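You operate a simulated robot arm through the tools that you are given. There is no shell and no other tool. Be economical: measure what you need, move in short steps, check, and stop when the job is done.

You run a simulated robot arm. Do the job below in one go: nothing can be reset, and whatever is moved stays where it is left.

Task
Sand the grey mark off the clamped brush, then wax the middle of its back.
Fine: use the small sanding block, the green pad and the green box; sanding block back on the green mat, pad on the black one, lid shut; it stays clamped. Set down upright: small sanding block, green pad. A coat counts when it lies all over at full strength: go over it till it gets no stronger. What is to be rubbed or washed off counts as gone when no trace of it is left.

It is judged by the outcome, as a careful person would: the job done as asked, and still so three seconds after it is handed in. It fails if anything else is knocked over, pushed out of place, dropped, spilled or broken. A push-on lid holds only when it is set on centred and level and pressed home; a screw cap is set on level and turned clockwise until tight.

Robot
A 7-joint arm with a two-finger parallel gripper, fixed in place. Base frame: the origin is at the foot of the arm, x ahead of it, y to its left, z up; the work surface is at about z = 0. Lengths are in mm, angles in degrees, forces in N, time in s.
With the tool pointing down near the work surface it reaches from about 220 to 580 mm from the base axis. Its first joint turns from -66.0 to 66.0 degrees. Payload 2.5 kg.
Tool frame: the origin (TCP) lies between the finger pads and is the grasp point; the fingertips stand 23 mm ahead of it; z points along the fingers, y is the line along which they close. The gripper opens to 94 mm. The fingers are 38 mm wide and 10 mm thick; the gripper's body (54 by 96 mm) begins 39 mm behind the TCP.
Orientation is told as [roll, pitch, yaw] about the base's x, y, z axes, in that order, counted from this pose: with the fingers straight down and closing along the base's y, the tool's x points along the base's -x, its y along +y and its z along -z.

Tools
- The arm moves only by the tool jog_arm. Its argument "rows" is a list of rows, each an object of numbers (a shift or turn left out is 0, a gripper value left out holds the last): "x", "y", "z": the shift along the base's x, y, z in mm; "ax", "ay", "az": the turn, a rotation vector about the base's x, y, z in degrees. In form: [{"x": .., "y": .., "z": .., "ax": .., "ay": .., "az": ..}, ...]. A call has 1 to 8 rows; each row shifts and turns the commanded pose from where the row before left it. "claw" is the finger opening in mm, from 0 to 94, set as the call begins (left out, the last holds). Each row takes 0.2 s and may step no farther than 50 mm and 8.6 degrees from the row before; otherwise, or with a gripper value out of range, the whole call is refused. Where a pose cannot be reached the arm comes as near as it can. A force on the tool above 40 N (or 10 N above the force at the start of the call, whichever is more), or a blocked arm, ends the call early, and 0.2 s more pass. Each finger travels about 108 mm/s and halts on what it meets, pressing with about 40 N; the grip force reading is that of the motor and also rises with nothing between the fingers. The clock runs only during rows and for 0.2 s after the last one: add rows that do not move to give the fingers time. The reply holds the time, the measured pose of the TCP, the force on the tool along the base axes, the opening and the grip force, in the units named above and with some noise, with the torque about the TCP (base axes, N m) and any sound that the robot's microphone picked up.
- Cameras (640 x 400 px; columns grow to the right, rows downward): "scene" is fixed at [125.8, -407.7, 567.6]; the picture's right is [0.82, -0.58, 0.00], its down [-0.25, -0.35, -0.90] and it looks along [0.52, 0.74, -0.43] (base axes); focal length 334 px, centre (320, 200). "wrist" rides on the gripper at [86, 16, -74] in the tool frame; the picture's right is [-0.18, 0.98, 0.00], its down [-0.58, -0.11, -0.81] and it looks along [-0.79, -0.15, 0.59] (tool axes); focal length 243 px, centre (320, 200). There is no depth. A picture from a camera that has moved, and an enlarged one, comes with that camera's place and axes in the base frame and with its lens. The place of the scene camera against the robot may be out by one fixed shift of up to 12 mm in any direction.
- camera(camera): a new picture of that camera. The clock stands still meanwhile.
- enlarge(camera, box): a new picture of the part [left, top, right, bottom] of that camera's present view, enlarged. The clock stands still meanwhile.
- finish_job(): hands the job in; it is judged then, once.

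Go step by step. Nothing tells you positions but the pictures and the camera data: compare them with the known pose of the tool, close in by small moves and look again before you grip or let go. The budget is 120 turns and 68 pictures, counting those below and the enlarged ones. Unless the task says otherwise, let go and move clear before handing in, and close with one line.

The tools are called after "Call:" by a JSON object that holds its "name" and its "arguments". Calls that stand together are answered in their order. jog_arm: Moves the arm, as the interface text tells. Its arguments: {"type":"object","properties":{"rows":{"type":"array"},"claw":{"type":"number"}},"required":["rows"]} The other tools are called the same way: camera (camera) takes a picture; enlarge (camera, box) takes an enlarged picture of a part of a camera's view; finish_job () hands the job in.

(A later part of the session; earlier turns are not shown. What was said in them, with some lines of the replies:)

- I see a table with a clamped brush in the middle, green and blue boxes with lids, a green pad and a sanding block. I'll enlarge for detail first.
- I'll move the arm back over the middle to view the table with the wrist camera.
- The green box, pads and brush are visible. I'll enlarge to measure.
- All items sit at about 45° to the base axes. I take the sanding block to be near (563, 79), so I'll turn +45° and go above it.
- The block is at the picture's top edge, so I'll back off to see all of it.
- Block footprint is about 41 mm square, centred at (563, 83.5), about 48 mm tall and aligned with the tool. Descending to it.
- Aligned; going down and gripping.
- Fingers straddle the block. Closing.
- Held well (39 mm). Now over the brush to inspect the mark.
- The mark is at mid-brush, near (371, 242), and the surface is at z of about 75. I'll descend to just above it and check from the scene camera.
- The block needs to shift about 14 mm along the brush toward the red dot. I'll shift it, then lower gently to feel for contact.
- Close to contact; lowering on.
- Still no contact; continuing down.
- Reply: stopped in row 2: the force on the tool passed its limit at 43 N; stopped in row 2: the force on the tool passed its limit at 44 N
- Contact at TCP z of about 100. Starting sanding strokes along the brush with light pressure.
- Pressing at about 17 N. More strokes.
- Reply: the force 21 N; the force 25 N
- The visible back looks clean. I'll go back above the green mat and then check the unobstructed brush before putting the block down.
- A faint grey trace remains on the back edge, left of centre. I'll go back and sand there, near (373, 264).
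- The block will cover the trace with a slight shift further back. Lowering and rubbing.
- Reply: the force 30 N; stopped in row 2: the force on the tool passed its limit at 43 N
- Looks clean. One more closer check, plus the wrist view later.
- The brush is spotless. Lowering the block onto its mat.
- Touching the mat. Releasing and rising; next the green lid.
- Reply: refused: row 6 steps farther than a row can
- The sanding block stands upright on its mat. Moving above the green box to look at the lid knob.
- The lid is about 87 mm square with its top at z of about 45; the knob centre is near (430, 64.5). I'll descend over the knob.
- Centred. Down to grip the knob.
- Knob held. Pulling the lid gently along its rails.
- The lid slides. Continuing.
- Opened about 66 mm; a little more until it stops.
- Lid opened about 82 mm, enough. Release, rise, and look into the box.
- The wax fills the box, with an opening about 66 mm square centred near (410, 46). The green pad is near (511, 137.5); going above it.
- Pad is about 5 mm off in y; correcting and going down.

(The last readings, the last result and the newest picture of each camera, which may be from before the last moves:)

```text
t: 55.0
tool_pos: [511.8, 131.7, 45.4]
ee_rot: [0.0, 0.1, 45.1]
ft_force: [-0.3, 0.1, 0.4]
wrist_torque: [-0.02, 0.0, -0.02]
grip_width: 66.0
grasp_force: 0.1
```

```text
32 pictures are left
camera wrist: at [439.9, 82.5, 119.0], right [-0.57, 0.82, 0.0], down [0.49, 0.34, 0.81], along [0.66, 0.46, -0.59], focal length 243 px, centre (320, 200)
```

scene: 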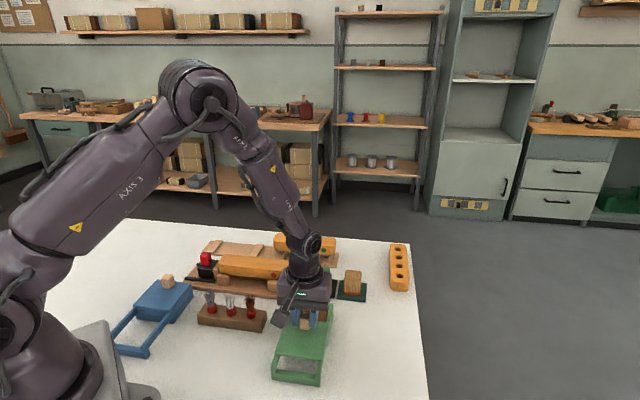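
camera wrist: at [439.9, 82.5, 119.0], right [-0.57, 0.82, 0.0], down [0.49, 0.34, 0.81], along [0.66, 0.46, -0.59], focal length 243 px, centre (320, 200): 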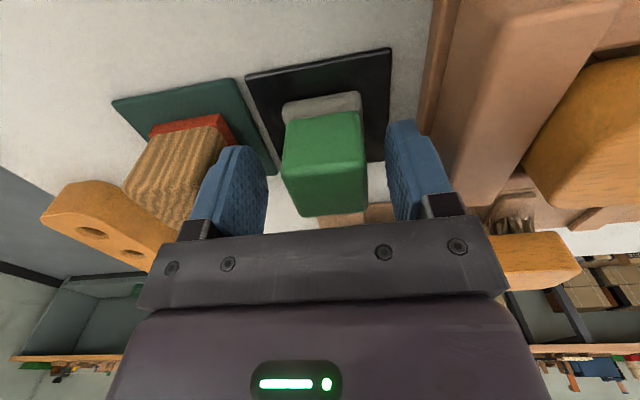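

Centred. Small lowering, then grip.

Call:
{"name": "jog_arm", "arguments": {"rows": [{"z": -4}, {}]}}

Call:
{"name": "jog_arm", "arguments": {"rows": [{}, {}, {}], "claw": 22}}

Call:
{"name": "jog_arm", "arguments": {"rows": [{"z": 20}, {"z": 40}, {"z": 40}, {"z": 30}, {}]}}

Call:
{"name": "camera", "arguments": {"camera": "wrist"}}

```text
t: 55.6
tool_pos: [512.7, 132.6, 39.8]
ee_rot: [0.0, 0.1, 44.9]
ft_force: [-0.5, 0.2, 0.8]
wrist_torque: [-0.02, -0.01, 0.02]
grip_width: 65.9
grasp_force: 0.0
```

```text
t: 56.5
tool_pos: [512.2, 132.7, 41.1]
ee_rot: [0.0, 0.1, 45.0]
ft_force: [0.7, 0.8, 0.7]
wrist_torque: [0.01, -0.02, 0.03]
grip_width: 35.2
grasp_force: 39.8
```

```text
t: 57.6
tool_pos: [511.1, 130.8, 168.2]
ee_rot: [0.0, 0.1, 45.0]
ft_force: [-0.2, 0.6, -0.7]
wrist_torque: [0.01, 0.03, 0.0]
grip_width: 35.4
grasp_force: 40.3
```

```text
31 pictures are left
camera wrist: at [439.0, 81.0, 242.6], right [-0.57, 0.82, 0.0], down [0.49, 0.34, 0.81], along [0.66, 0.46, -0.59], focal length 243 px, centre (320, 200)
```

wrist: 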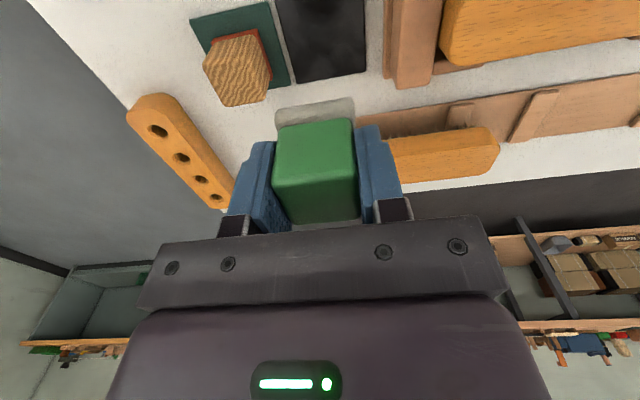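

Pad held. Moving above the wax.

Call:
{"name": "jog_arm", "arguments": {"rows": [{"x": -24.5, "y": -20.7}, {"x": -24.5, "y": -20.7}, {"x": -24.5, "y": -20.7}, {"x": -24.5, "y": -20.7}, {"z": -40}, {"z": -25}, {}]}}

Call:
{"name": "enlarge", "arguments": {"camera": "scene", "box": [256, 260, 384, 340]}}

Call:
{"name": "camera", "arguments": {"camera": "wrist"}}

```text
t: 59.2
tool_pos: [410.3, 49.6, 103.6]
ee_rot: [0.0, 0.0, 45.0]
ft_force: [-0.3, -0.4, -1.4]
wrist_torque: [-0.01, 0.01, -0.03]
grip_width: 35.1
grasp_force: 39.4
```

```text
5.00 times, centred on (320, 300) of scene
camera zoom: at [125.8, -407.7, 567.6], right [0.82, -0.58, 0.0], down [-0.25, -0.35, -0.9], along [0.52, 0.74, -0.43], focal length 1670 px, centre (320, -300)
```

zoom: 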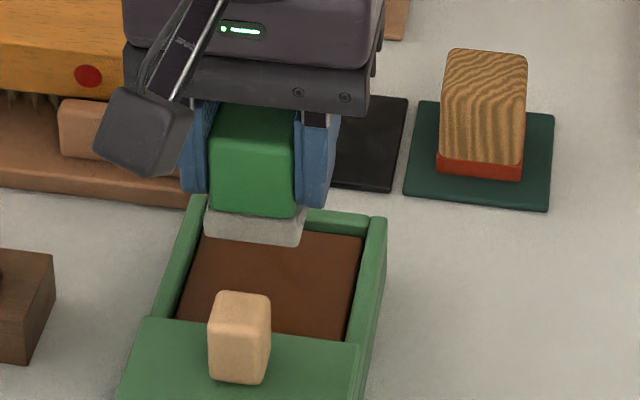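

```text
29 pictures are left
camera wrist: at [339.6, -0.2, 179.1], right [-0.57, 0.82, 0.0], down [0.49, 0.34, 0.81], along [0.66, 0.46, -0.59], focal length 243 px, centre (320, 200)
```

wrist: 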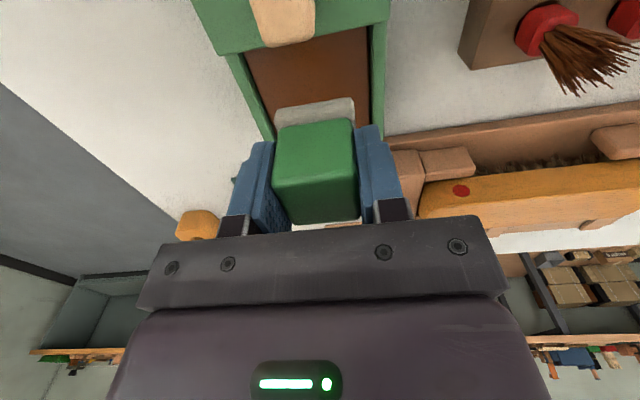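

Shift 4 mm right, then lower into the wax slowly.

Call:
{"name": "jog_arm", "arguments": {"rows": [{"x": 3, "y": -3}, {"z": -15}, {"z": -8}, {}]}}

Call:
{"name": "jog_arm", "arguments": {"rows": [{"z": -2}, {"z": -2}, {}]}}

Call:
{"name": "enlarge", "arguments": {"camera": "scene", "box": [256, 260, 384, 340]}}

```text
t: 60.2
tool_pos: [415.8, 47.4, 81.4]
ee_rot: [0.0, 0.1, 45.0]
ft_force: [-0.3, -0.2, -1.0]
wrist_torque: [0.0, -0.01, 0.02]
grip_width: 35.1
grasp_force: 40.4
```

```text
t: 61.0
tool_pos: [414.9, 45.5, 76.1]
ee_rot: [0.0, 0.1, 45.0]
ft_force: [0.5, -0.3, -0.7]
wrist_torque: [0.02, -0.02, -0.01]
grip_width: 35.5
grasp_force: 39.9
```

```text
5.00 times, centred on (320, 300) of scene
camera zoom: at [125.8, -407.7, 567.6], right [0.82, -0.58, 0.0], down [-0.25, -0.35, -0.9], along [0.52, 0.74, -0.43], focal length 1670 px, centre (320, -300)
```

zoom: 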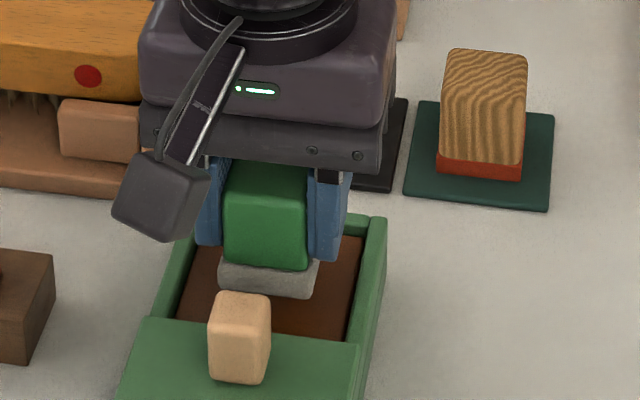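

Well centred. Continuing down.

Call:
{"name": "jog_arm", "arguments": {"rows": [{"z": -2}, {"z": -2}, {}]}}

Call:
{"name": "jog_arm", "arguments": {"rows": [{"z": -1.5}, {"z": -1.5}, {}]}}

```text
t: 61.9
tool_pos: [416.4, 46.7, 73.5]
ee_rot: [-0.1, 0.2, 45.0]
ft_force: [0.4, -0.6, -0.7]
wrist_torque: [0.02, 0.0, 0.0]
grip_width: 35.5
grasp_force: 39.9
```

```text
t: 62.6
tool_pos: [415.2, 47.6, 70.3]
ee_rot: [0.0, 0.1, 45.0]
ft_force: [0.0, 0.2, -1.0]
wrist_torque: [0.02, -0.01, 0.02]
grip_width: 35.2
grasp_force: 39.7
```

Call:
{"name": "jog_arm", "arguments": {"rows": [{"z": -1.5}, {"z": -1.5}, {}]}}

Call:
{"name": "jog_arm", "arguments": {"rows": [{"z": -1.5}, {"z": -1.5}, {}]}}

Call:
{"name": "enlarge", "arguments": {"camera": "scene", "box": [256, 260, 384, 340]}}

```text
t: 63.5
tool_pos: [416.5, 46.4, 68.1]
ee_rot: [0.1, 0.2, 45.1]
ft_force: [-0.5, 0.2, -0.4]
wrist_torque: [0.02, 0.01, 0.01]
grip_width: 35.2
grasp_force: 40.0
```

```text
t: 64.2
tool_pos: [416.0, 47.9, 66.4]
ee_rot: [0.1, 0.2, 45.0]
ft_force: [-10.4, 0.2, 26.4]
wrist_torque: [0.03, 0.31, -0.02]
grip_width: 35.5
grasp_force: 40.0
```

```text
5.00 times, centred on (320, 300) of scene
camera zoom: at [125.7, -407.7, 567.6], right [0.82, -0.58, 0.0], down [-0.25, -0.35, -0.9], along [0.52, 0.74, -0.43], focal length 1670 px, centre (320, -300)
```

zoom: 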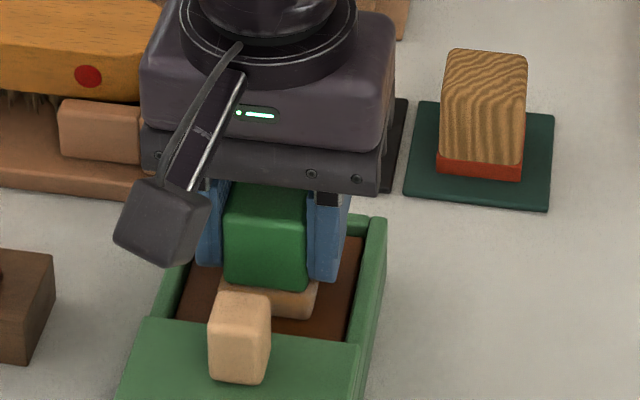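

Contact with the wax; the pad's sole is already coloured. Easing slightly and rubbing a few small strokes.

Call:
{"name": "jog_arm", "arguments": {"rows": [{"x": -3, "y": -3, "z": 0.8}, {"x": 3, "y": 3}, {"x": 3, "y": 3}, {"x": -3, "y": -3}, {"x": -3, "y": -3}, {"x": 3, "y": 3}, {"x": 3, "y": 3}, {"x": -3, "y": -3}]}}

Call:
{"name": "jog_arm", "arguments": {"rows": [{"z": 15}, {"z": 40}, {"z": 45}, {}]}}

Call:
{"name": "enlarge", "arguments": {"camera": "scene", "box": [256, 240, 384, 320]}}

```text
t: 66.0
tool_pos: [417.5, 46.9, 65.1]
ee_rot: [-0.2, -0.2, 45.1]
ft_force: [7.8, 0.6, 18.0]
wrist_torque: [-0.06, 0.02, 0.03]
grip_width: 35.5
grasp_force: 40.3
```

```text
t: 67.0
tool_pos: [417.5, 45.7, 166.9]
ee_rot: [0.0, 0.1, 45.0]
ft_force: [0.7, 0.5, -0.1]
wrist_torque: [0.0, 0.0, -0.01]
grip_width: 35.1
grasp_force: 40.2
```

```text
5.00 times, centred on (320, 280) of scene
camera zoom: at [125.8, -407.7, 567.6], right [0.82, -0.58, 0.0], down [-0.25, -0.35, -0.9], along [0.52, 0.74, -0.43], focal length 1670 px, centre (320, -200)
```

zoom: 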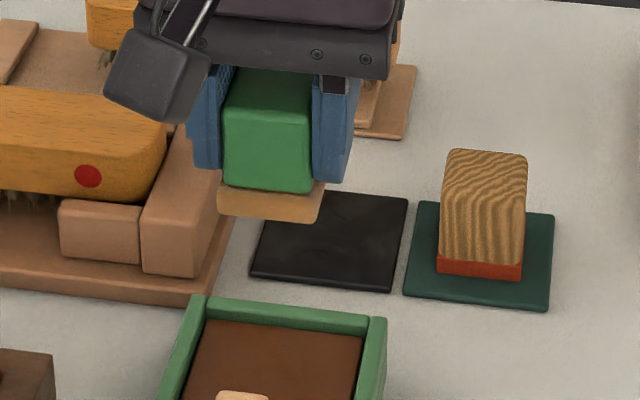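

Pad is loaded with wax. Moving over the brush middle, about (389, 248).

Call:
{"name": "jog_arm", "arguments": {"rows": [{"x": -5.7, "y": 40.5}, {"x": -5.7, "y": 40.5}, {"x": -5.7, "y": 40.5}, {"x": -5.7, "y": 40.5}, {"x": -5.7, "y": 40.3}, {"z": -30}, {"z": -25}, {}]}}

Call:
{"name": "enlarge", "arguments": {"camera": "scene", "box": [208, 230, 304, 290]}}

```text
t: 68.8
tool_pos: [387.6, 249.7, 109.2]
ee_rot: [0.0, 0.0, 45.0]
ft_force: [0.3, 1.3, -0.2]
wrist_torque: [0.02, 0.02, -0.03]
grip_width: 35.2
grasp_force: 39.6
```

```text
6.67 times, centred on (256, 260) of scene
camera zoom: at [125.8, -407.7, 567.6], right [0.82, -0.58, 0.0], down [-0.25, -0.35, -0.9], along [0.52, 0.74, -0.43], focal length 2227 px, centre (747, -200)
```

zoom: 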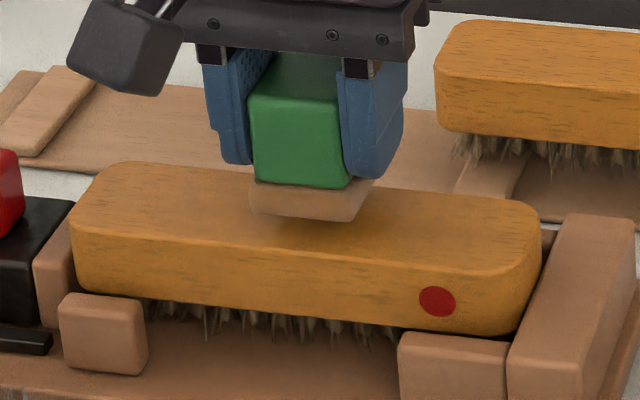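

Well placed lengthwise; shift about 4 mm forward and lower.

Call:
{"name": "jog_arm", "arguments": {"rows": [{"x": -3, "y": -3, "z": -3}, {"z": -2}, {"z": -1}, {}]}}

Call:
{"name": "jog_arm", "arguments": {"rows": [{"z": -1}, {"z": -1}, {}]}}

```text
t: 69.8
tool_pos: [386.2, 245.9, 103.4]
ee_rot: [0.0, 0.1, 45.0]
ft_force: [0.4, 0.7, -1.1]
wrist_torque: [-0.01, 0.01, 0.01]
grip_width: 35.5
grasp_force: 40.4
```

```text
t: 70.7
tool_pos: [384.8, 246.7, 101.8]
ee_rot: [0.0, 0.0, 45.0]
ft_force: [-0.6, 0.9, -0.1]
wrist_torque: [-0.03, -0.01, 0.01]
grip_width: 35.3
grasp_force: 40.0
```

Call:
{"name": "jog_arm", "arguments": {"rows": [{"z": -1}, {"z": -0.7}, {}]}}

```text
t: 71.5
tool_pos: [384.2, 247.3, 100.3]
ee_rot: [-0.1, 0.0, 45.1]
ft_force: [-4.0, -3.6, 14.5]
wrist_torque: [-0.15, 0.19, 0.01]
grip_width: 35.4
grasp_force: 39.7
```

Contact at 14 N. Waxing strokes over three lanes.

Call:
{"name": "jog_arm", "arguments": {"rows": [{"x": 8, "y": -8}, {"x": 8, "y": -8}, {"x": -8, "y": 8}, {"x": -8, "y": 8}, {"x": -8, "y": 8}, {"x": -8, "y": 8}, {"x": 8, "y": -8}, {"x": 8, "y": -8}]}}

Call:
{"name": "jog_arm", "arguments": {"rows": [{"x": 13, "y": -3}, {"x": 8, "y": -8}, {"x": -8, "y": 8}, {"x": -8, "y": 8}, {"x": -8, "y": 8}, {"x": -8, "y": 8}, {"x": 8, "y": -8}, {"x": 3, "y": -13}]}}

Call:
{"name": "jog_arm", "arguments": {"rows": [{"x": 3, "y": -13}, {"x": 8, "y": -8}, {"x": -8, "y": 8}, {"x": -8, "y": 8}, {"x": -8, "y": 8}, {"x": -8, "y": 8}, {"x": 8, "y": -8}, {"x": 13, "y": -3}]}}

Call:
{"name": "jog_arm", "arguments": {"rows": [{"z": 15}, {"z": 40}, {"z": 25}, {"x": 30, "y": -30}, {"x": 30, "y": -30}, {"x": 30, "y": -30}, {}]}}

Call:
{"name": "enlarge", "arguments": {"camera": "scene", "box": [208, 240, 304, 300]}}

```text
t: 73.2
tool_pos: [382.4, 247.8, 99.8]
ee_rot: [0.1, -0.2, 45.1]
ft_force: [-7.5, 10.1, 27.1]
wrist_torque: [0.31, 0.26, -0.03]
grip_width: 35.2
grasp_force: 40.2
```

```text
t: 75.0
tool_pos: [385.3, 246.9, 100.5]
ee_rot: [0.1, 0.1, 45.2]
ft_force: [-0.3, 5.4, 13.4]
wrist_torque: [0.24, -0.03, -0.02]
grip_width: 35.5
grasp_force: 39.6
```

```text
t: 76.8
tool_pos: [383.3, 247.3, 100.4]
ee_rot: [0.1, 0.1, 45.1]
ft_force: [-11.0, 4.6, 27.9]
wrist_torque: [0.17, 0.3, -0.02]
grip_width: 35.5
grasp_force: 40.0
```

```text
t: 78.5
tool_pos: [475.0, 155.3, 182.8]
ee_rot: [-0.1, 0.1, 45.1]
ft_force: [0.4, -1.0, -0.1]
wrist_torque: [0.0, 0.01, 0.01]
grip_width: 35.5
grasp_force: 39.7
```

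```text
6.67 times, centred on (256, 270) of scene
camera zoom: at [125.8, -407.7, 567.6], right [0.82, -0.58, 0.0], down [-0.25, -0.35, -0.9], along [0.52, 0.74, -0.43], focal length 2227 px, centre (747, -267)
```

zoom: 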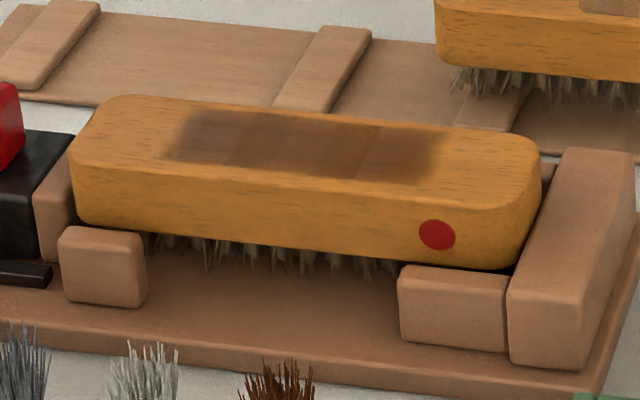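

The coat is visible, but weaker toward its ends and short on the front side. I'll re-dip the pad and go over it again.

Call:
{"name": "jog_arm", "arguments": {"rows": [{"x": -19.8, "y": -36}, {"x": -19.8, "y": -36}, {"x": -19.8, "y": -36}, {"z": -40}, {"z": -40}, {"z": -20}, {}]}}

```text
t: 80.0
tool_pos: [415.1, 47.6, 80.9]
ee_rot: [0.0, 0.1, 45.0]
ft_force: [0.7, -0.9, -0.5]
wrist_torque: [0.02, 0.0, -0.02]
grip_width: 35.7
grasp_force: 40.5
```

Call:
{"name": "jog_arm", "arguments": {"rows": [{"z": -6}, {"z": -5}, {"z": -2.5}, {"z": -1}, {}]}}

Call:
{"name": "jog_arm", "arguments": {"rows": [{"x": -3, "y": -3, "z": -0.5}, {"x": 3, "y": 3}, {"x": 3, "y": 3}, {"x": -3, "y": -3}, {"x": -3, "y": -3}, {"x": 3, "y": 3}, {"x": 3, "y": 3}, {"x": -3, "y": -3}]}}

Call:
{"name": "jog_arm", "arguments": {"rows": [{"z": 15}, {"z": 40}, {"z": 45}, {"x": -6, "y": 40}, {"x": -6, "y": 40}, {"x": -6, "y": 40}, {"x": -6, "y": 40}, {"x": -6, "y": 40}]}}

```text
t: 81.2
tool_pos: [415.2, 49.0, 66.0]
ee_rot: [0.0, 0.1, 45.0]
ft_force: [-0.4, -0.1, -0.6]
wrist_torque: [0.02, 0.01, 0.02]
grip_width: 35.2
grasp_force: 40.3
```

```text
t: 83.0
tool_pos: [413.6, 47.8, 64.7]
ee_rot: [0.0, 0.0, 44.9]
ft_force: [-0.7, -1.1, 0.0]
wrist_torque: [0.02, -0.02, 0.01]
grip_width: 35.3
grasp_force: 39.9
```

```text
t: 84.8
tool_pos: [386.1, 248.0, 166.1]
ee_rot: [0.1, 0.0, 45.0]
ft_force: [0.0, 0.2, -0.7]
wrist_torque: [0.0, -0.03, 0.03]
grip_width: 35.2
grasp_force: 40.0
```

That dip may not have touched the wax. Checking the pad's colour.

Call:
{"name": "enlarge", "arguments": {"camera": "scene", "box": [208, 210, 304, 270]}}

```text
6.67 times, centred on (256, 240) of scene
camera zoom: at [125.8, -407.7, 567.6], right [0.82, -0.58, 0.0], down [-0.25, -0.35, -0.9], along [0.52, 0.74, -0.43], focal length 2227 px, centre (747, -67)
```

zoom: 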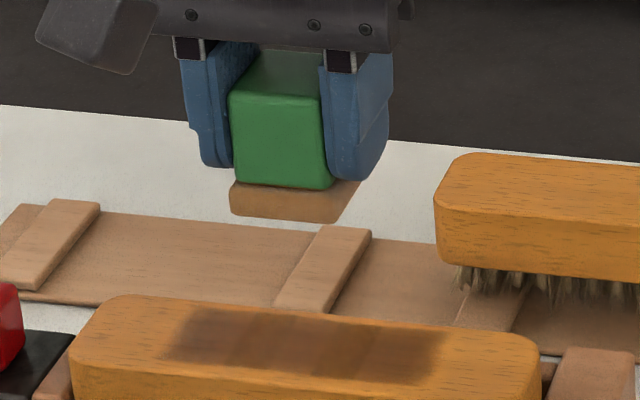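

Pad looks loaded. Going down for another coat, with slightly longer strokes.

Call:
{"name": "jog_arm", "arguments": {"rows": [{"x": -2, "y": -2, "z": -30}, {"z": -28}, {"z": -4}, {"z": -2}, {"z": -1.5}, {}]}}

```text
t: 86.2
tool_pos: [384.0, 247.0, 101.1]
ee_rot: [0.0, 0.0, 45.0]
ft_force: [-6.3, -4.8, 20.3]
wrist_torque: [-0.16, 0.25, 0.04]
grip_width: 35.2
grasp_force: 40.3
```

Call:
{"name": "jog_arm", "arguments": {"rows": [{"x": 10, "y": -10}, {"x": 10, "y": -10}, {"x": -10, "y": 10}, {"x": -10, "y": 10}, {"x": -10, "y": 10}, {"x": -10, "y": 10}, {"x": 10, "y": -10}, {"x": 10, "y": -10}]}}

Call:
{"name": "jog_arm", "arguments": {"rows": [{"x": 14, "y": -6}, {"x": 10, "y": -10}, {"x": -10, "y": 10}, {"x": -10, "y": 10}, {"x": -10, "y": 10}, {"x": -10, "y": 10}, {"x": 10, "y": -10}, {"x": 6, "y": -14}]}}

Call:
{"name": "jog_arm", "arguments": {"rows": [{"x": 4, "y": -16}, {"x": 10, "y": -10}, {"x": -10, "y": 10}, {"x": -10, "y": 10}, {"x": -10, "y": 10}, {"x": -10, "y": 10}, {"x": 10, "y": -10}, {"x": 16, "y": -4}]}}

Call:
{"name": "jog_arm", "arguments": {"rows": [{"x": 10, "y": -10}, {"x": 10, "y": -10}, {"x": -10, "y": 10}, {"x": -10, "y": 10}, {"x": -10, "y": 10}, {"x": -10, "y": 10}, {"x": 10, "y": -10}, {"x": 10, "y": -10}]}}

Call:
{"name": "jog_arm", "arguments": {"rows": [{"z": 15}, {"z": 40}, {"z": 25}, {"x": 30, "y": -30}, {"x": 30, "y": -30}, {"x": 30, "y": -30}, {}]}}

Call:
{"name": "enlarge", "arguments": {"camera": "scene", "box": [208, 240, 304, 300]}}

```text
t: 88.0
tool_pos: [381.3, 249.0, 99.4]
ee_rot: [0.1, 0.0, 45.2]
ft_force: [-7.5, 8.4, 25.3]
wrist_torque: [0.3, 0.23, 0.01]
grip_width: 35.4
grasp_force: 39.9
```

```text
t: 89.8
tool_pos: [382.2, 248.7, 100.4]
ee_rot: [0.0, -0.1, 45.1]
ft_force: [-3.5, 9.9, 23.8]
wrist_torque: [0.39, 0.14, -0.02]
grip_width: 35.4
grasp_force: 40.0
```

```text
t: 91.7
tool_pos: [382.4, 247.2, 99.4]
ee_rot: [0.0, 0.2, 45.1]
ft_force: [-8.8, 3.2, 23.7]
wrist_torque: [0.18, 0.23, 0.01]
grip_width: 35.3
grasp_force: 40.5
```

```text
t: 93.5
tool_pos: [383.7, 247.2, 99.1]
ee_rot: [0.1, 0.1, 45.1]
ft_force: [-6.4, 7.7, 23.2]
wrist_torque: [0.29, 0.22, -0.05]
grip_width: 35.4
grasp_force: 39.8
```

```text
t: 95.0
tool_pos: [472.9, 155.2, 181.7]
ee_rot: [0.0, 0.2, 44.9]
ft_force: [0.8, -0.4, -0.7]
wrist_torque: [0.0, -0.03, 0.0]
grip_width: 35.4
grasp_force: 40.3
```

```text
6.67 times, centred on (256, 270) of scene
camera zoom: at [125.8, -407.7, 567.6], right [0.82, -0.58, 0.0], down [-0.25, -0.35, -0.9], along [0.52, 0.74, -0.43], focal length 2227 px, centre (747, -267)
```

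zoom: 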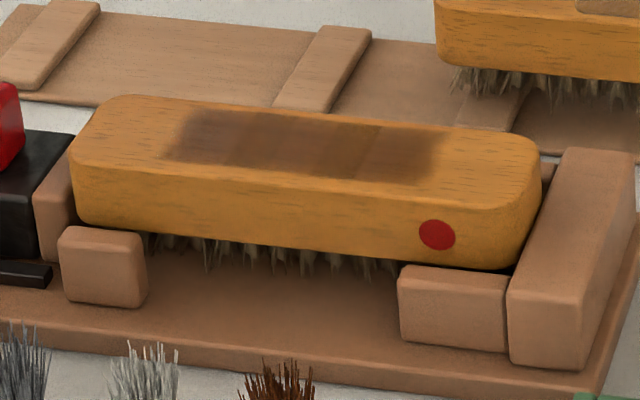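

No change, so the pad was likely dry. I'll re-dip until I feel the wax.

Call:
{"name": "jog_arm", "arguments": {"rows": [{"x": -19, "y": -36}, {"x": -19, "y": -36}, {"x": -19, "y": -36}, {"z": -40}, {"z": -40}, {"z": -34}, {}]}}

Call:
{"name": "jog_arm", "arguments": {"rows": [{"z": -2}, {"z": -1.5}, {}]}}

Call:
{"name": "jog_arm", "arguments": {"rows": [{"z": -1}, {"z": -1}, {}]}}

```text
t: 96.7
tool_pos: [416.3, 46.9, 66.9]
ee_rot: [-0.1, 0.1, 45.0]
ft_force: [0.1, 0.4, 0.1]
wrist_torque: [0.02, 0.04, 0.03]
grip_width: 35.2
grasp_force: 39.7
```

```text
t: 97.5
tool_pos: [417.5, 46.9, 64.3]
ee_rot: [0.0, 0.1, 45.0]
ft_force: [-6.9, -1.9, 18.7]
wrist_torque: [0.04, 0.18, 0.01]
grip_width: 35.3
grasp_force: 39.5
```

```text
t: 98.0
tool_pos: [417.9, 47.7, 64.4]
ee_rot: [-0.1, 0.0, 45.1]
ft_force: [-1.9, -0.3, 4.9]
wrist_torque: [0.05, 0.03, 0.01]
grip_width: 35.5
grasp_force: 39.9
stopped in row 2: the force on the tool passed its limit at 44 N (the readings are from after the stop); the commanded pose is now the measured one
```

Firm wax contact now. A few rubbing strokes, then lift and look.

Call:
{"name": "jog_arm", "arguments": {"rows": [{"x": -3, "y": -3, "z": -0.6}, {"x": 3, "y": 3}, {"x": 3, "y": 3}, {"x": -3, "y": -3}, {"x": -3, "y": -3}, {"x": 3, "y": 3}, {"x": 3, "y": 3}, {"x": -3, "y": -3}]}}

Call:
{"name": "jog_arm", "arguments": {"rows": [{"z": 15}, {"z": 40}, {"z": 45}, {"x": -6, "y": 40}, {"x": -6, "y": 40}, {"x": -6, "y": 40}, {"x": -6, "y": 40}, {"x": -6, "y": 40}]}}

Call:
{"name": "enlarge", "arguments": {"camera": "scene", "box": [208, 210, 304, 270]}}

```text
t: 99.8
tool_pos: [418.9, 48.5, 64.3]
ee_rot: [-0.3, -0.2, 45.2]
ft_force: [6.8, 0.9, 20.9]
wrist_torque: [-0.01, 0.07, -0.04]
grip_width: 35.4
grasp_force: 40.2
```

```text
t: 101.6
tool_pos: [389.3, 249.2, 162.6]
ee_rot: [-0.1, 0.0, 44.9]
ft_force: [0.2, 0.2, -1.2]
wrist_torque: [0.01, -0.03, -0.01]
grip_width: 35.2
grasp_force: 40.2
```

```text
6.67 times, centred on (256, 240) of scene
camera zoom: at [125.8, -407.7, 567.6], right [0.82, -0.58, 0.0], down [-0.25, -0.35, -0.9], along [0.52, 0.74, -0.43], focal length 2227 px, centre (747, -67)
```

zoom: 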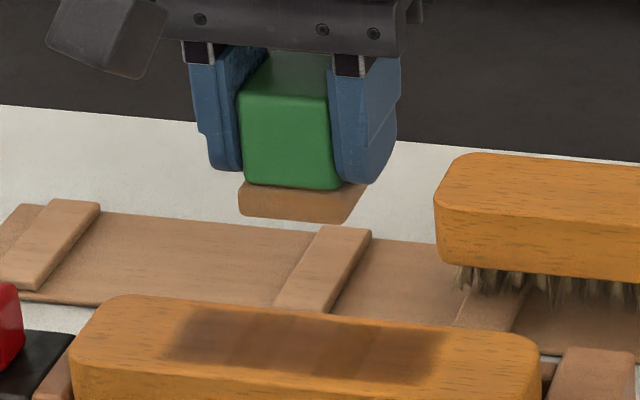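

Waxing again.

Call:
{"name": "jog_arm", "arguments": {"rows": [{"x": -4, "y": -3, "z": -30}, {"z": -26}, {"z": -3}, {"z": -1.5}, {"z": -1}, {}]}}

```text
t: 103.0
tool_pos: [384.0, 244.4, 99.6]
ee_rot: [-0.1, 0.1, 45.0]
ft_force: [0.8, -0.9, -0.7]
wrist_torque: [-0.01, 0.0, -0.01]
grip_width: 35.1
grasp_force: 39.8
```

Call:
{"name": "jog_arm", "arguments": {"rows": [{"z": -1}, {"z": -1}, {}]}}

```text
t: 103.8
tool_pos: [384.1, 245.2, 99.7]
ee_rot: [-0.2, -0.1, 45.0]
ft_force: [0.1, -1.4, 6.2]
wrist_torque: [-0.01, 0.04, 0.01]
grip_width: 35.2
grasp_force: 39.8
```

Call:
{"name": "jog_arm", "arguments": {"rows": [{"x": 10, "y": -10, "z": -0.8}, {"x": 10, "y": -10}, {"x": -10, "y": 10}, {"x": -10, "y": 10}, {"x": -10, "y": 10}, {"x": -10, "y": 10}, {"x": 10, "y": -10}, {"x": 10, "y": -10}]}}

Call:
{"name": "jog_arm", "arguments": {"rows": [{"x": 14, "y": -6}, {"x": 10, "y": -10}, {"x": -10, "y": 10}, {"x": -10, "y": 10}, {"x": -10, "y": 10}, {"x": -10, "y": 10}, {"x": 10, "y": -10}, {"x": 6, "y": -14}]}}

Call:
{"name": "jog_arm", "arguments": {"rows": [{"x": 4, "y": -16}, {"x": 10, "y": -10}, {"x": -10, "y": 10}, {"x": -10, "y": 10}, {"x": -10, "y": 10}, {"x": -10, "y": 10}, {"x": 10, "y": -10}, {"x": 16, "y": -4}]}}

Call:
{"name": "jog_arm", "arguments": {"rows": [{"z": 15}, {"z": 40}, {"z": 25}, {"x": 30, "y": -30}, {"x": 30, "y": -30}, {"x": 30, "y": -30}, {}]}}

Call:
{"name": "enlarge", "arguments": {"camera": "scene", "box": [208, 240, 304, 300]}}

```text
t: 105.6
tool_pos: [382.3, 248.1, 99.0]
ee_rot: [0.2, -0.1, 45.1]
ft_force: [-8.2, 10.1, 30.4]
wrist_torque: [0.32, 0.38, -0.04]
grip_width: 35.4
grasp_force: 40.2
```

```text
t: 107.4
tool_pos: [383.5, 247.2, 99.5]
ee_rot: [0.1, -0.2, 45.2]
ft_force: [-5.7, 12.8, 30.0]
wrist_torque: [0.41, 0.33, -0.04]
grip_width: 35.1
grasp_force: 40.0
```

```text
t: 109.2
tool_pos: [383.3, 246.8, 98.8]
ee_rot: [0.0, 0.0, 45.0]
ft_force: [-10.7, 4.8, 29.7]
wrist_torque: [0.26, 0.42, -0.03]
grip_width: 35.3
grasp_force: 39.9
```

```text
t: 110.8
tool_pos: [471.3, 153.2, 179.0]
ee_rot: [-0.2, 0.2, 45.0]
ft_force: [-0.7, 0.3, -0.1]
wrist_torque: [0.02, -0.02, 0.03]
grip_width: 35.4
grasp_force: 40.2
```

```text
6.67 times, centred on (256, 270) of scene
camera zoom: at [125.8, -407.7, 567.6], right [0.82, -0.58, 0.0], down [-0.25, -0.35, -0.9], along [0.52, 0.74, -0.43], focal length 2227 px, centre (747, -267)
```

zoom: 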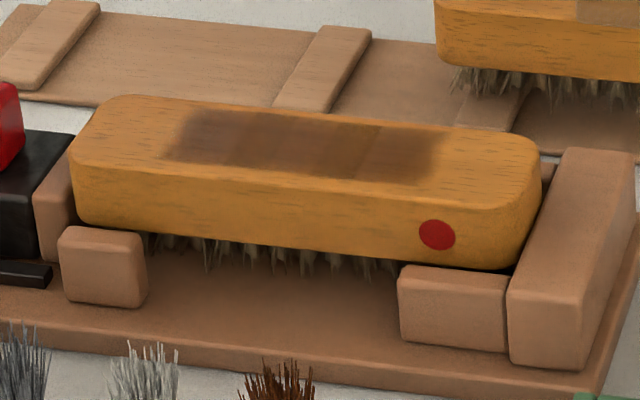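

The coat's bounds and colour no longer change. Closer look for uniformity.

Call:
{"name": "enlarge", "arguments": {"camera": "scene", "box": [229, 251, 277, 281]}}

```text
13.33 times, centred on (253, 266) of scene
camera zoom: at [125.8, -407.7, 567.6], right [0.82, -0.58, 0.0], down [-0.25, -0.35, -0.9], along [0.52, 0.74, -0.43], focal length 4455 px, centre (1213, -680)
```

zoom: 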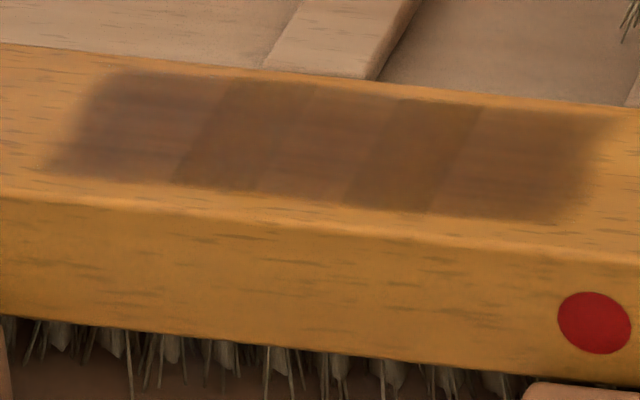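

There are faint bands; one more pass with differently-phased strokes will tell whether it gets any stronger.

Call:
{"name": "jog_arm", "arguments": {"rows": [{"x": -31, "y": 31}, {"x": -31, "y": 31}, {"x": -31, "y": 31}, {"z": -40}, {"z": -30}, {"z": -8}, {}]}}

```text
t: 112.4
tool_pos: [380.9, 247.4, 100.7]
ee_rot: [-0.1, 0.0, 45.0]
ft_force: [1.0, 0.1, -0.7]
wrist_torque: [0.02, 0.0, 0.0]
grip_width: 35.2
grasp_force: 39.9
```

Call:
{"name": "jog_arm", "arguments": {"rows": [{"z": -1}, {"z": -1}, {}]}}

```text
t: 113.2
tool_pos: [382.7, 248.2, 100.2]
ee_rot: [-0.1, 0.0, 45.0]
ft_force: [-3.0, -2.4, 10.3]
wrist_torque: [-0.05, 0.13, 0.01]
grip_width: 35.2
grasp_force: 40.3
```

Call:
{"name": "jog_arm", "arguments": {"rows": [{"x": 5, "y": -5, "z": -0.7}, {"x": 5, "y": -5}, {"x": 5, "y": -5}, {"x": 5, "y": -5}, {"x": 5, "y": 5}, {"x": -5, "y": -5}, {"x": -5, "y": -5}, {"x": 5, "y": 5}]}}

Call:
{"name": "jog_arm", "arguments": {"rows": [{"x": -6, "y": 6}, {"x": -6, "y": 6}, {"x": -6, "y": 6}, {"x": -6, "y": 6}, {"x": -6, "y": 6}, {"x": -6, "y": 6}, {"x": -6, "y": 6}, {"x": 5, "y": 5}]}}

Call:
{"name": "jog_arm", "arguments": {"rows": [{"x": -5, "y": -5}, {"x": -5, "y": -5}, {"x": 5, "y": 5}, {"x": 7, "y": -7}, {"x": 7, "y": -7}, {"x": 5, "y": 5}, {"x": -5, "y": -5}, {"x": -5, "y": -5}]}}

Call:
{"name": "jog_arm", "arguments": {"rows": [{"x": 5, "y": 5}, {"x": 7, "y": -7}, {"x": 7, "y": -7}, {"x": -7, "y": 7}, {"x": -7, "y": 7}, {"x": 7, "y": -7}, {"x": 4, "y": -4}, {}]}}

Call:
{"name": "jog_arm", "arguments": {"rows": [{"z": 15}, {"z": 40}, {"z": 25}, {"x": 30, "y": -30}, {"x": 30, "y": -30}, {"x": 30, "y": -30}, {}]}}

Call:
{"name": "enlarge", "arguments": {"camera": "scene", "box": [229, 251, 277, 281]}}

```text
t: 115.0
tool_pos: [398.2, 224.8, 99.0]
ee_rot: [-0.2, 0.4, 45.0]
ft_force: [-1.6, 0.2, 6.0]
wrist_torque: [0.12, -0.03, 0.01]
grip_width: 35.6
grasp_force: 40.0
stopped in row 8: the force on the tool passed its limit at 46 N (the readings are from after the stop); the commanded pose is now the measured one
```

```text
t: 116.8
tool_pos: [360.3, 272.4, 100.2]
ee_rot: [-0.1, 0.5, 44.9]
ft_force: [-5.5, -4.1, 14.7]
wrist_torque: [0.04, -0.03, 0.0]
grip_width: 35.1
grasp_force: 39.7
```

```text
t: 118.6
tool_pos: [366.5, 248.8, 99.6]
ee_rot: [-0.3, 0.4, 45.1]
ft_force: [1.9, 4.2, 9.7]
wrist_torque: [0.32, -0.23, -0.02]
grip_width: 35.2
grasp_force: 40.3
```

```text
t: 120.4
tool_pos: [382.0, 243.4, 99.3]
ee_rot: [-0.1, 0.4, 45.1]
ft_force: [-7.7, 8.9, 25.9]
wrist_torque: [0.53, 0.19, 0.1]
grip_width: 35.3
grasp_force: 40.1
```

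```text
t: 122.0
tool_pos: [471.6, 150.0, 177.1]
ee_rot: [-0.1, 0.5, 45.0]
ft_force: [0.9, 0.9, 0.0]
wrist_torque: [-0.01, -0.04, 0.0]
grip_width: 35.2
grasp_force: 40.5
```

```text
13.33 times, centred on (253, 266) of scene
camera zoom: at [125.8, -407.7, 567.6], right [0.82, -0.58, 0.0], down [-0.25, -0.35, -0.9], along [0.52, 0.74, -0.43], focal length 4455 px, centre (1213, -680)
```

zoom: 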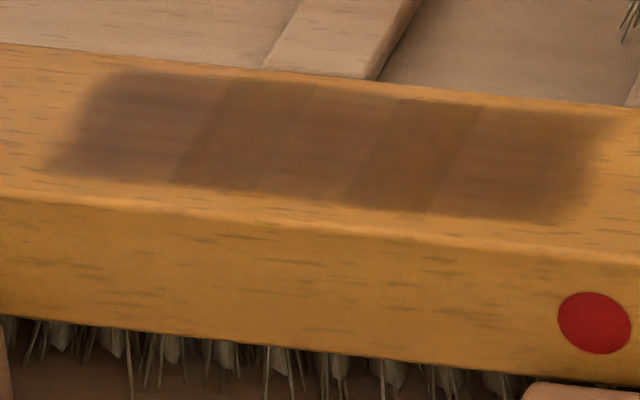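

The picture is identical, so the coat is at full strength all over. Returning the pad to the black mat.

Call:
{"name": "jog_arm", "arguments": {"rows": [{"x": 20, "y": -8.5, "ay": -0.4}, {"x": 20, "y": -8.5}, {"z": -40}, {"z": -40}, {"z": -30}, {}]}}

Call:
{"name": "camera", "arguments": {"camera": "wrist"}}

```text
t: 123.4
tool_pos: [510.7, 133.3, 67.2]
ee_rot: [-0.5, 0.1, 45.0]
ft_force: [0.7, -0.3, -0.3]
wrist_torque: [0.0, 0.03, 0.0]
grip_width: 35.3
grasp_force: 40.4
```

```text
17 pictures are left
camera wrist: at [436.8, 83.5, 141.7], right [-0.56, 0.83, -0.01], down [0.48, 0.34, 0.81], along [0.67, 0.45, -0.59], focal length 243 px, centre (320, 200)
```

wrist: 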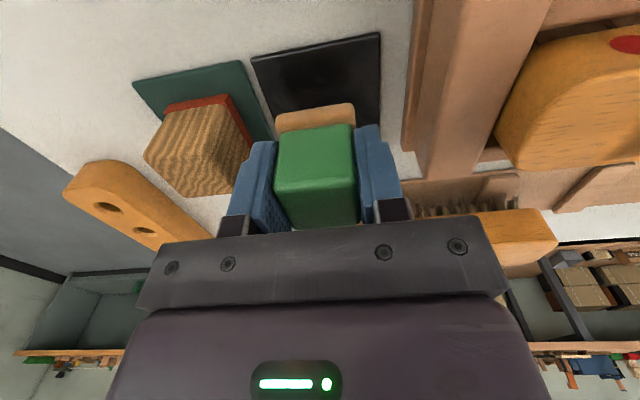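

Over the black mat. Lowering gently.

Call:
{"name": "jog_arm", "arguments": {"rows": [{"z": -15}, {"z": -8}, {"z": -3}, {}]}}

Call:
{"name": "jog_arm", "arguments": {"rows": [{"z": -1}, {"z": -1}, {}]}}

```text
t: 124.4
tool_pos: [511.4, 134.8, 43.5]
ee_rot: [-0.4, 0.2, 44.9]
ft_force: [-0.5, 0.4, 0.0]
wrist_torque: [0.01, 0.02, -0.03]
grip_width: 34.9
grasp_force: 40.2
```

```text
t: 125.2
tool_pos: [511.4, 134.0, 42.5]
ee_rot: [-0.4, 0.2, 45.0]
ft_force: [-0.4, -0.5, -0.9]
wrist_torque: [-0.03, -0.01, 0.01]
grip_width: 35.1
grasp_force: 39.7
```

Call:
{"name": "jog_arm", "arguments": {"rows": [{"z": -1}, {"z": -1}, {}]}}

Call:
{"name": "jog_arm", "arguments": {"rows": [{"z": -0.8}, {}]}}

```text
t: 126.0
tool_pos: [511.8, 135.0, 39.4]
ee_rot: [-0.4, 0.2, 45.0]
ft_force: [-0.3, 0.6, -1.3]
wrist_torque: [0.01, 0.0, 0.02]
grip_width: 35.5
grasp_force: 40.3
```

```text
t: 126.6
tool_pos: [512.1, 134.3, 39.1]
ee_rot: [-0.6, 0.1, 45.0]
ft_force: [-1.6, -2.3, 8.4]
wrist_torque: [0.1, 0.15, 0.05]
grip_width: 35.5
grasp_force: 39.8
```

Touching. Release and rise, correcting the small tilt.

Call:
{"name": "jog_arm", "arguments": {"rows": [{}, {}, {}, {"z": 30}, {"z": 45}, {"z": 45, "ax": 0.5}, {}], "claw": 64}}

Call:
{"name": "jog_arm", "arguments": {"rows": [{"x": -28, "y": -26}, {"x": -28, "y": -26}, {"x": -28, "y": -26}, {"x": -28, "y": -26}, {"x": -26, "y": -25, "z": 20}, {}]}}

Call:
{"name": "camera", "arguments": {"camera": "wrist"}}

```text
t: 128.2
tool_pos: [509.8, 135.5, 158.9]
ee_rot: [-0.2, -0.2, 45.1]
ft_force: [0.2, 0.7, 0.1]
wrist_torque: [0.03, -0.01, -0.01]
grip_width: 63.8
grasp_force: 0.0
```

```text
t: 129.6
tool_pos: [372.9, 5.2, 177.6]
ee_rot: [-0.1, -0.2, 45.0]
ft_force: [0.1, 0.9, -0.4]
wrist_torque: [0.05, 0.01, 0.03]
grip_width: 64.0
grasp_force: 0.0
```

```text
16 pictures are left
camera wrist: at [299.8, -44.9, 252.3], right [-0.57, 0.82, 0.0], down [0.49, 0.33, 0.81], along [0.67, 0.46, -0.59], focal length 243 px, centre (320, 200)
```

wrist: 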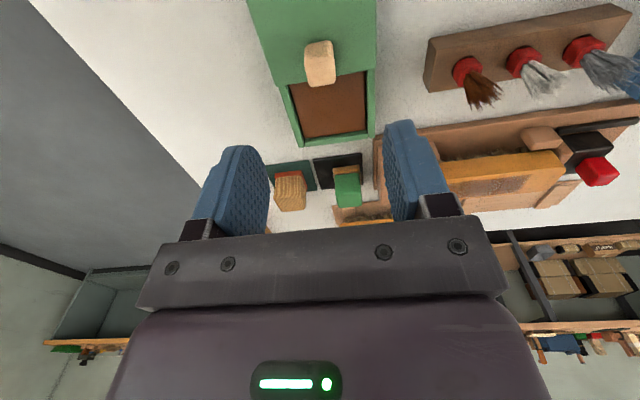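

Pad stands on its mat. Now down to the lid knob again to close it.

Call:
{"name": "jog_arm", "arguments": {"rows": [{"z": -40}, {"z": -40}, {"z": -18}, {"z": -5.5}, {}], "claw": 56}}

Call:
{"name": "jog_arm", "arguments": {"rows": [{}, {}, {}], "claw": 12}}

```text
t: 130.8
tool_pos: [372.9, 3.8, 75.5]
ee_rot: [-0.2, -0.3, 45.0]
ft_force: [-0.1, -1.1, 0.0]
wrist_torque: [-0.02, 0.01, -0.01]
grip_width: 56.0
grasp_force: 0.0
```

```text
t: 131.6
tool_pos: [373.2, 5.6, 75.9]
ee_rot: [0.1, 0.0, 45.1]
ft_force: [-8.8, 7.7, 3.0]
wrist_torque: [0.0, 0.13, -0.07]
grip_width: 21.5
grasp_force: 45.0
```

Gripped. Pushing the lid back toward closed.

Call:
{"name": "jog_arm", "arguments": {"rows": [{"x": 7.3, "y": 8.7}, {"x": 8, "y": 8}, {"x": 8, "y": 8}, {"x": 8, "y": 8}, {"x": 8, "y": 8}, {"x": 8, "y": 8}, {}]}}

Call:
{"name": "jog_arm", "arguments": {"rows": [{"x": 3, "y": 3}, {"x": 3, "y": 3}, {}]}}

Call:
{"name": "enlarge", "arguments": {"camera": "scene", "box": [256, 260, 384, 340]}}

```text
t: 133.2
tool_pos: [421.8, 53.2, 75.0]
ee_rot: [-0.2, -0.2, 44.9]
ft_force: [2.2, -2.3, 1.4]
wrist_torque: [-0.78, 0.9, 0.03]
grip_width: 21.3
grasp_force: 45.3
```

```text
t: 134.0
tool_pos: [428.1, 60.1, 75.8]
ee_rot: [-0.3, -0.3, 45.1]
ft_force: [4.5, -5.3, 9.4]
wrist_torque: [-0.73, 0.82, -0.02]
grip_width: 21.6
grasp_force: 45.5
```

```text
5.00 times, centred on (320, 300) of scene
camera zoom: at [125.8, -407.7, 567.6], right [0.82, -0.58, 0.0], down [-0.25, -0.35, -0.9], along [0.52, 0.74, -0.43], focal length 1670 px, centre (320, -300)
```

zoom: 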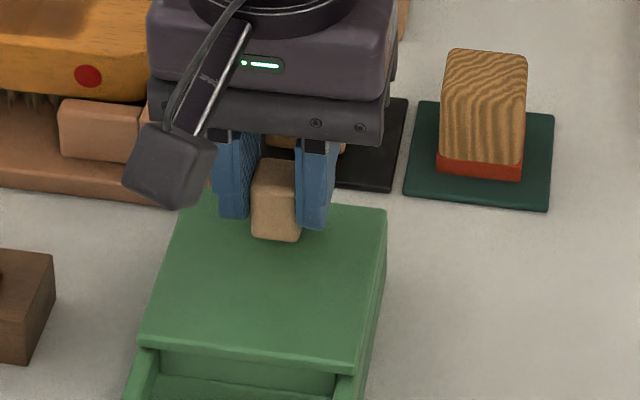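

A few mm to go; pushing to the stop.

Call:
{"name": "jog_arm", "arguments": {"rows": [{"x": 1.2, "y": 1.2}, {"x": 1.2, "y": 1.2}, {}]}}

Call:
{"name": "jog_arm", "arguments": {"rows": [{"x": 1, "y": 1}, {"x": 1, "y": 1}, {}]}}

```text
t: 134.8
tool_pos: [431.8, 62.6, 75.8]
ee_rot: [-0.2, -0.3, 44.9]
ft_force: [4.5, -5.9, 22.6]
wrist_torque: [-0.43, 0.45, -0.03]
grip_width: 21.6
grasp_force: 44.8
```

```text
t: 135.6
tool_pos: [431.7, 63.7, 76.3]
ee_rot: [-0.2, 0.0, 44.8]
ft_force: [-8.0, -18.4, 31.9]
wrist_torque: [-0.15, 0.17, 0.06]
grip_width: 21.7
grasp_force: 45.1
```

It has hit the stop: lid shut. Releasing and moving clear, then checking everything.

Call:
{"name": "jog_arm", "arguments": {"rows": [{"x": -1, "y": -1, "z": 0.5}, {}]}}

Call:
{"name": "jog_arm", "arguments": {"rows": [{}, {}, {"z": 40}, {"z": 45}, {"z": 45}, {"x": -35, "y": -30, "z": 10}, {"x": -35, "y": -30, "z": 10}, {}], "claw": 56}}

Call:
{"name": "enlarge", "arguments": {"camera": "wrist", "box": [200, 0, 520, 200]}}

Call:
{"name": "enlarge", "arguments": {"camera": "scene", "box": [180, 230, 420, 380]}}

```text
t: 136.2
tool_pos: [431.1, 63.9, 75.1]
ee_rot: [-0.3, -0.2, 45.0]
ft_force: [13.2, -15.9, 2.8]
wrist_torque: [-0.49, 0.38, 0.14]
grip_width: 21.7
grasp_force: 45.0
```

```text
t: 138.0
tool_pos: [358.9, 6.0, 225.7]
ee_rot: [-0.1, -0.2, 45.0]
ft_force: [0.4, 0.4, -0.2]
wrist_torque: [0.01, 0.02, 0.03]
grip_width: 56.1
grasp_force: 0.0
```

```text
2.00 times, centred on (360, 100) of wrist
camera zoom: at [286.4, -43.9, 300.0], right [-0.56, 0.83, 0.0], down [0.49, 0.33, 0.81], along [0.67, 0.46, -0.59], focal length 485 px, centre (240, 400)
```

zoom: 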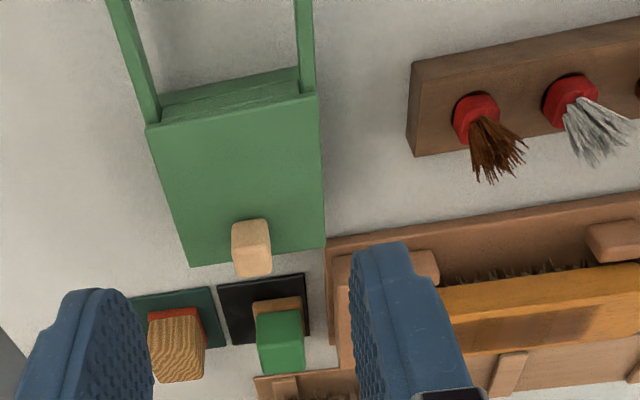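

```text
2.67 times, centred on (300, 305) of scene
camera zoom: at [125.8, -407.7, 567.6], right [0.82, -0.58, 0.0], down [-0.25, -0.35, -0.9], along [0.52, 0.74, -0.43], focal length 891 px, centre (373, -80)
```

zoom: 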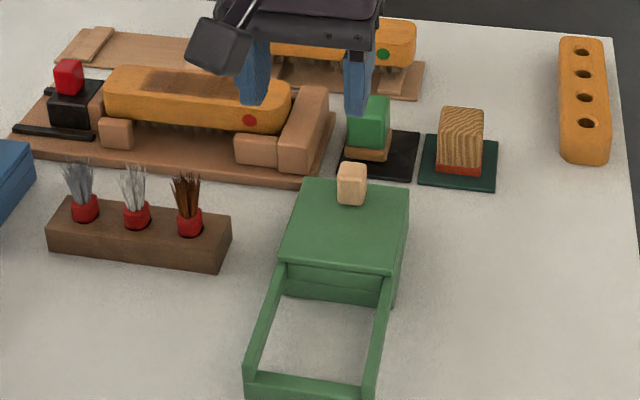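

The lid is shut, both tools stand upright on their mats, the brush is still clamped, and the arm is clear. Handing in.

Call:
{"name": "finish_job", "arguments": {}}

```text
The job is handed in.
```

The grey mark is sanded off, the middle of the brush's back is waxed until the coat gets no stronger, and the brush is still clamped. The sanding block is back on the green mat, the pad is on the black one, and the green box's lid is shut.
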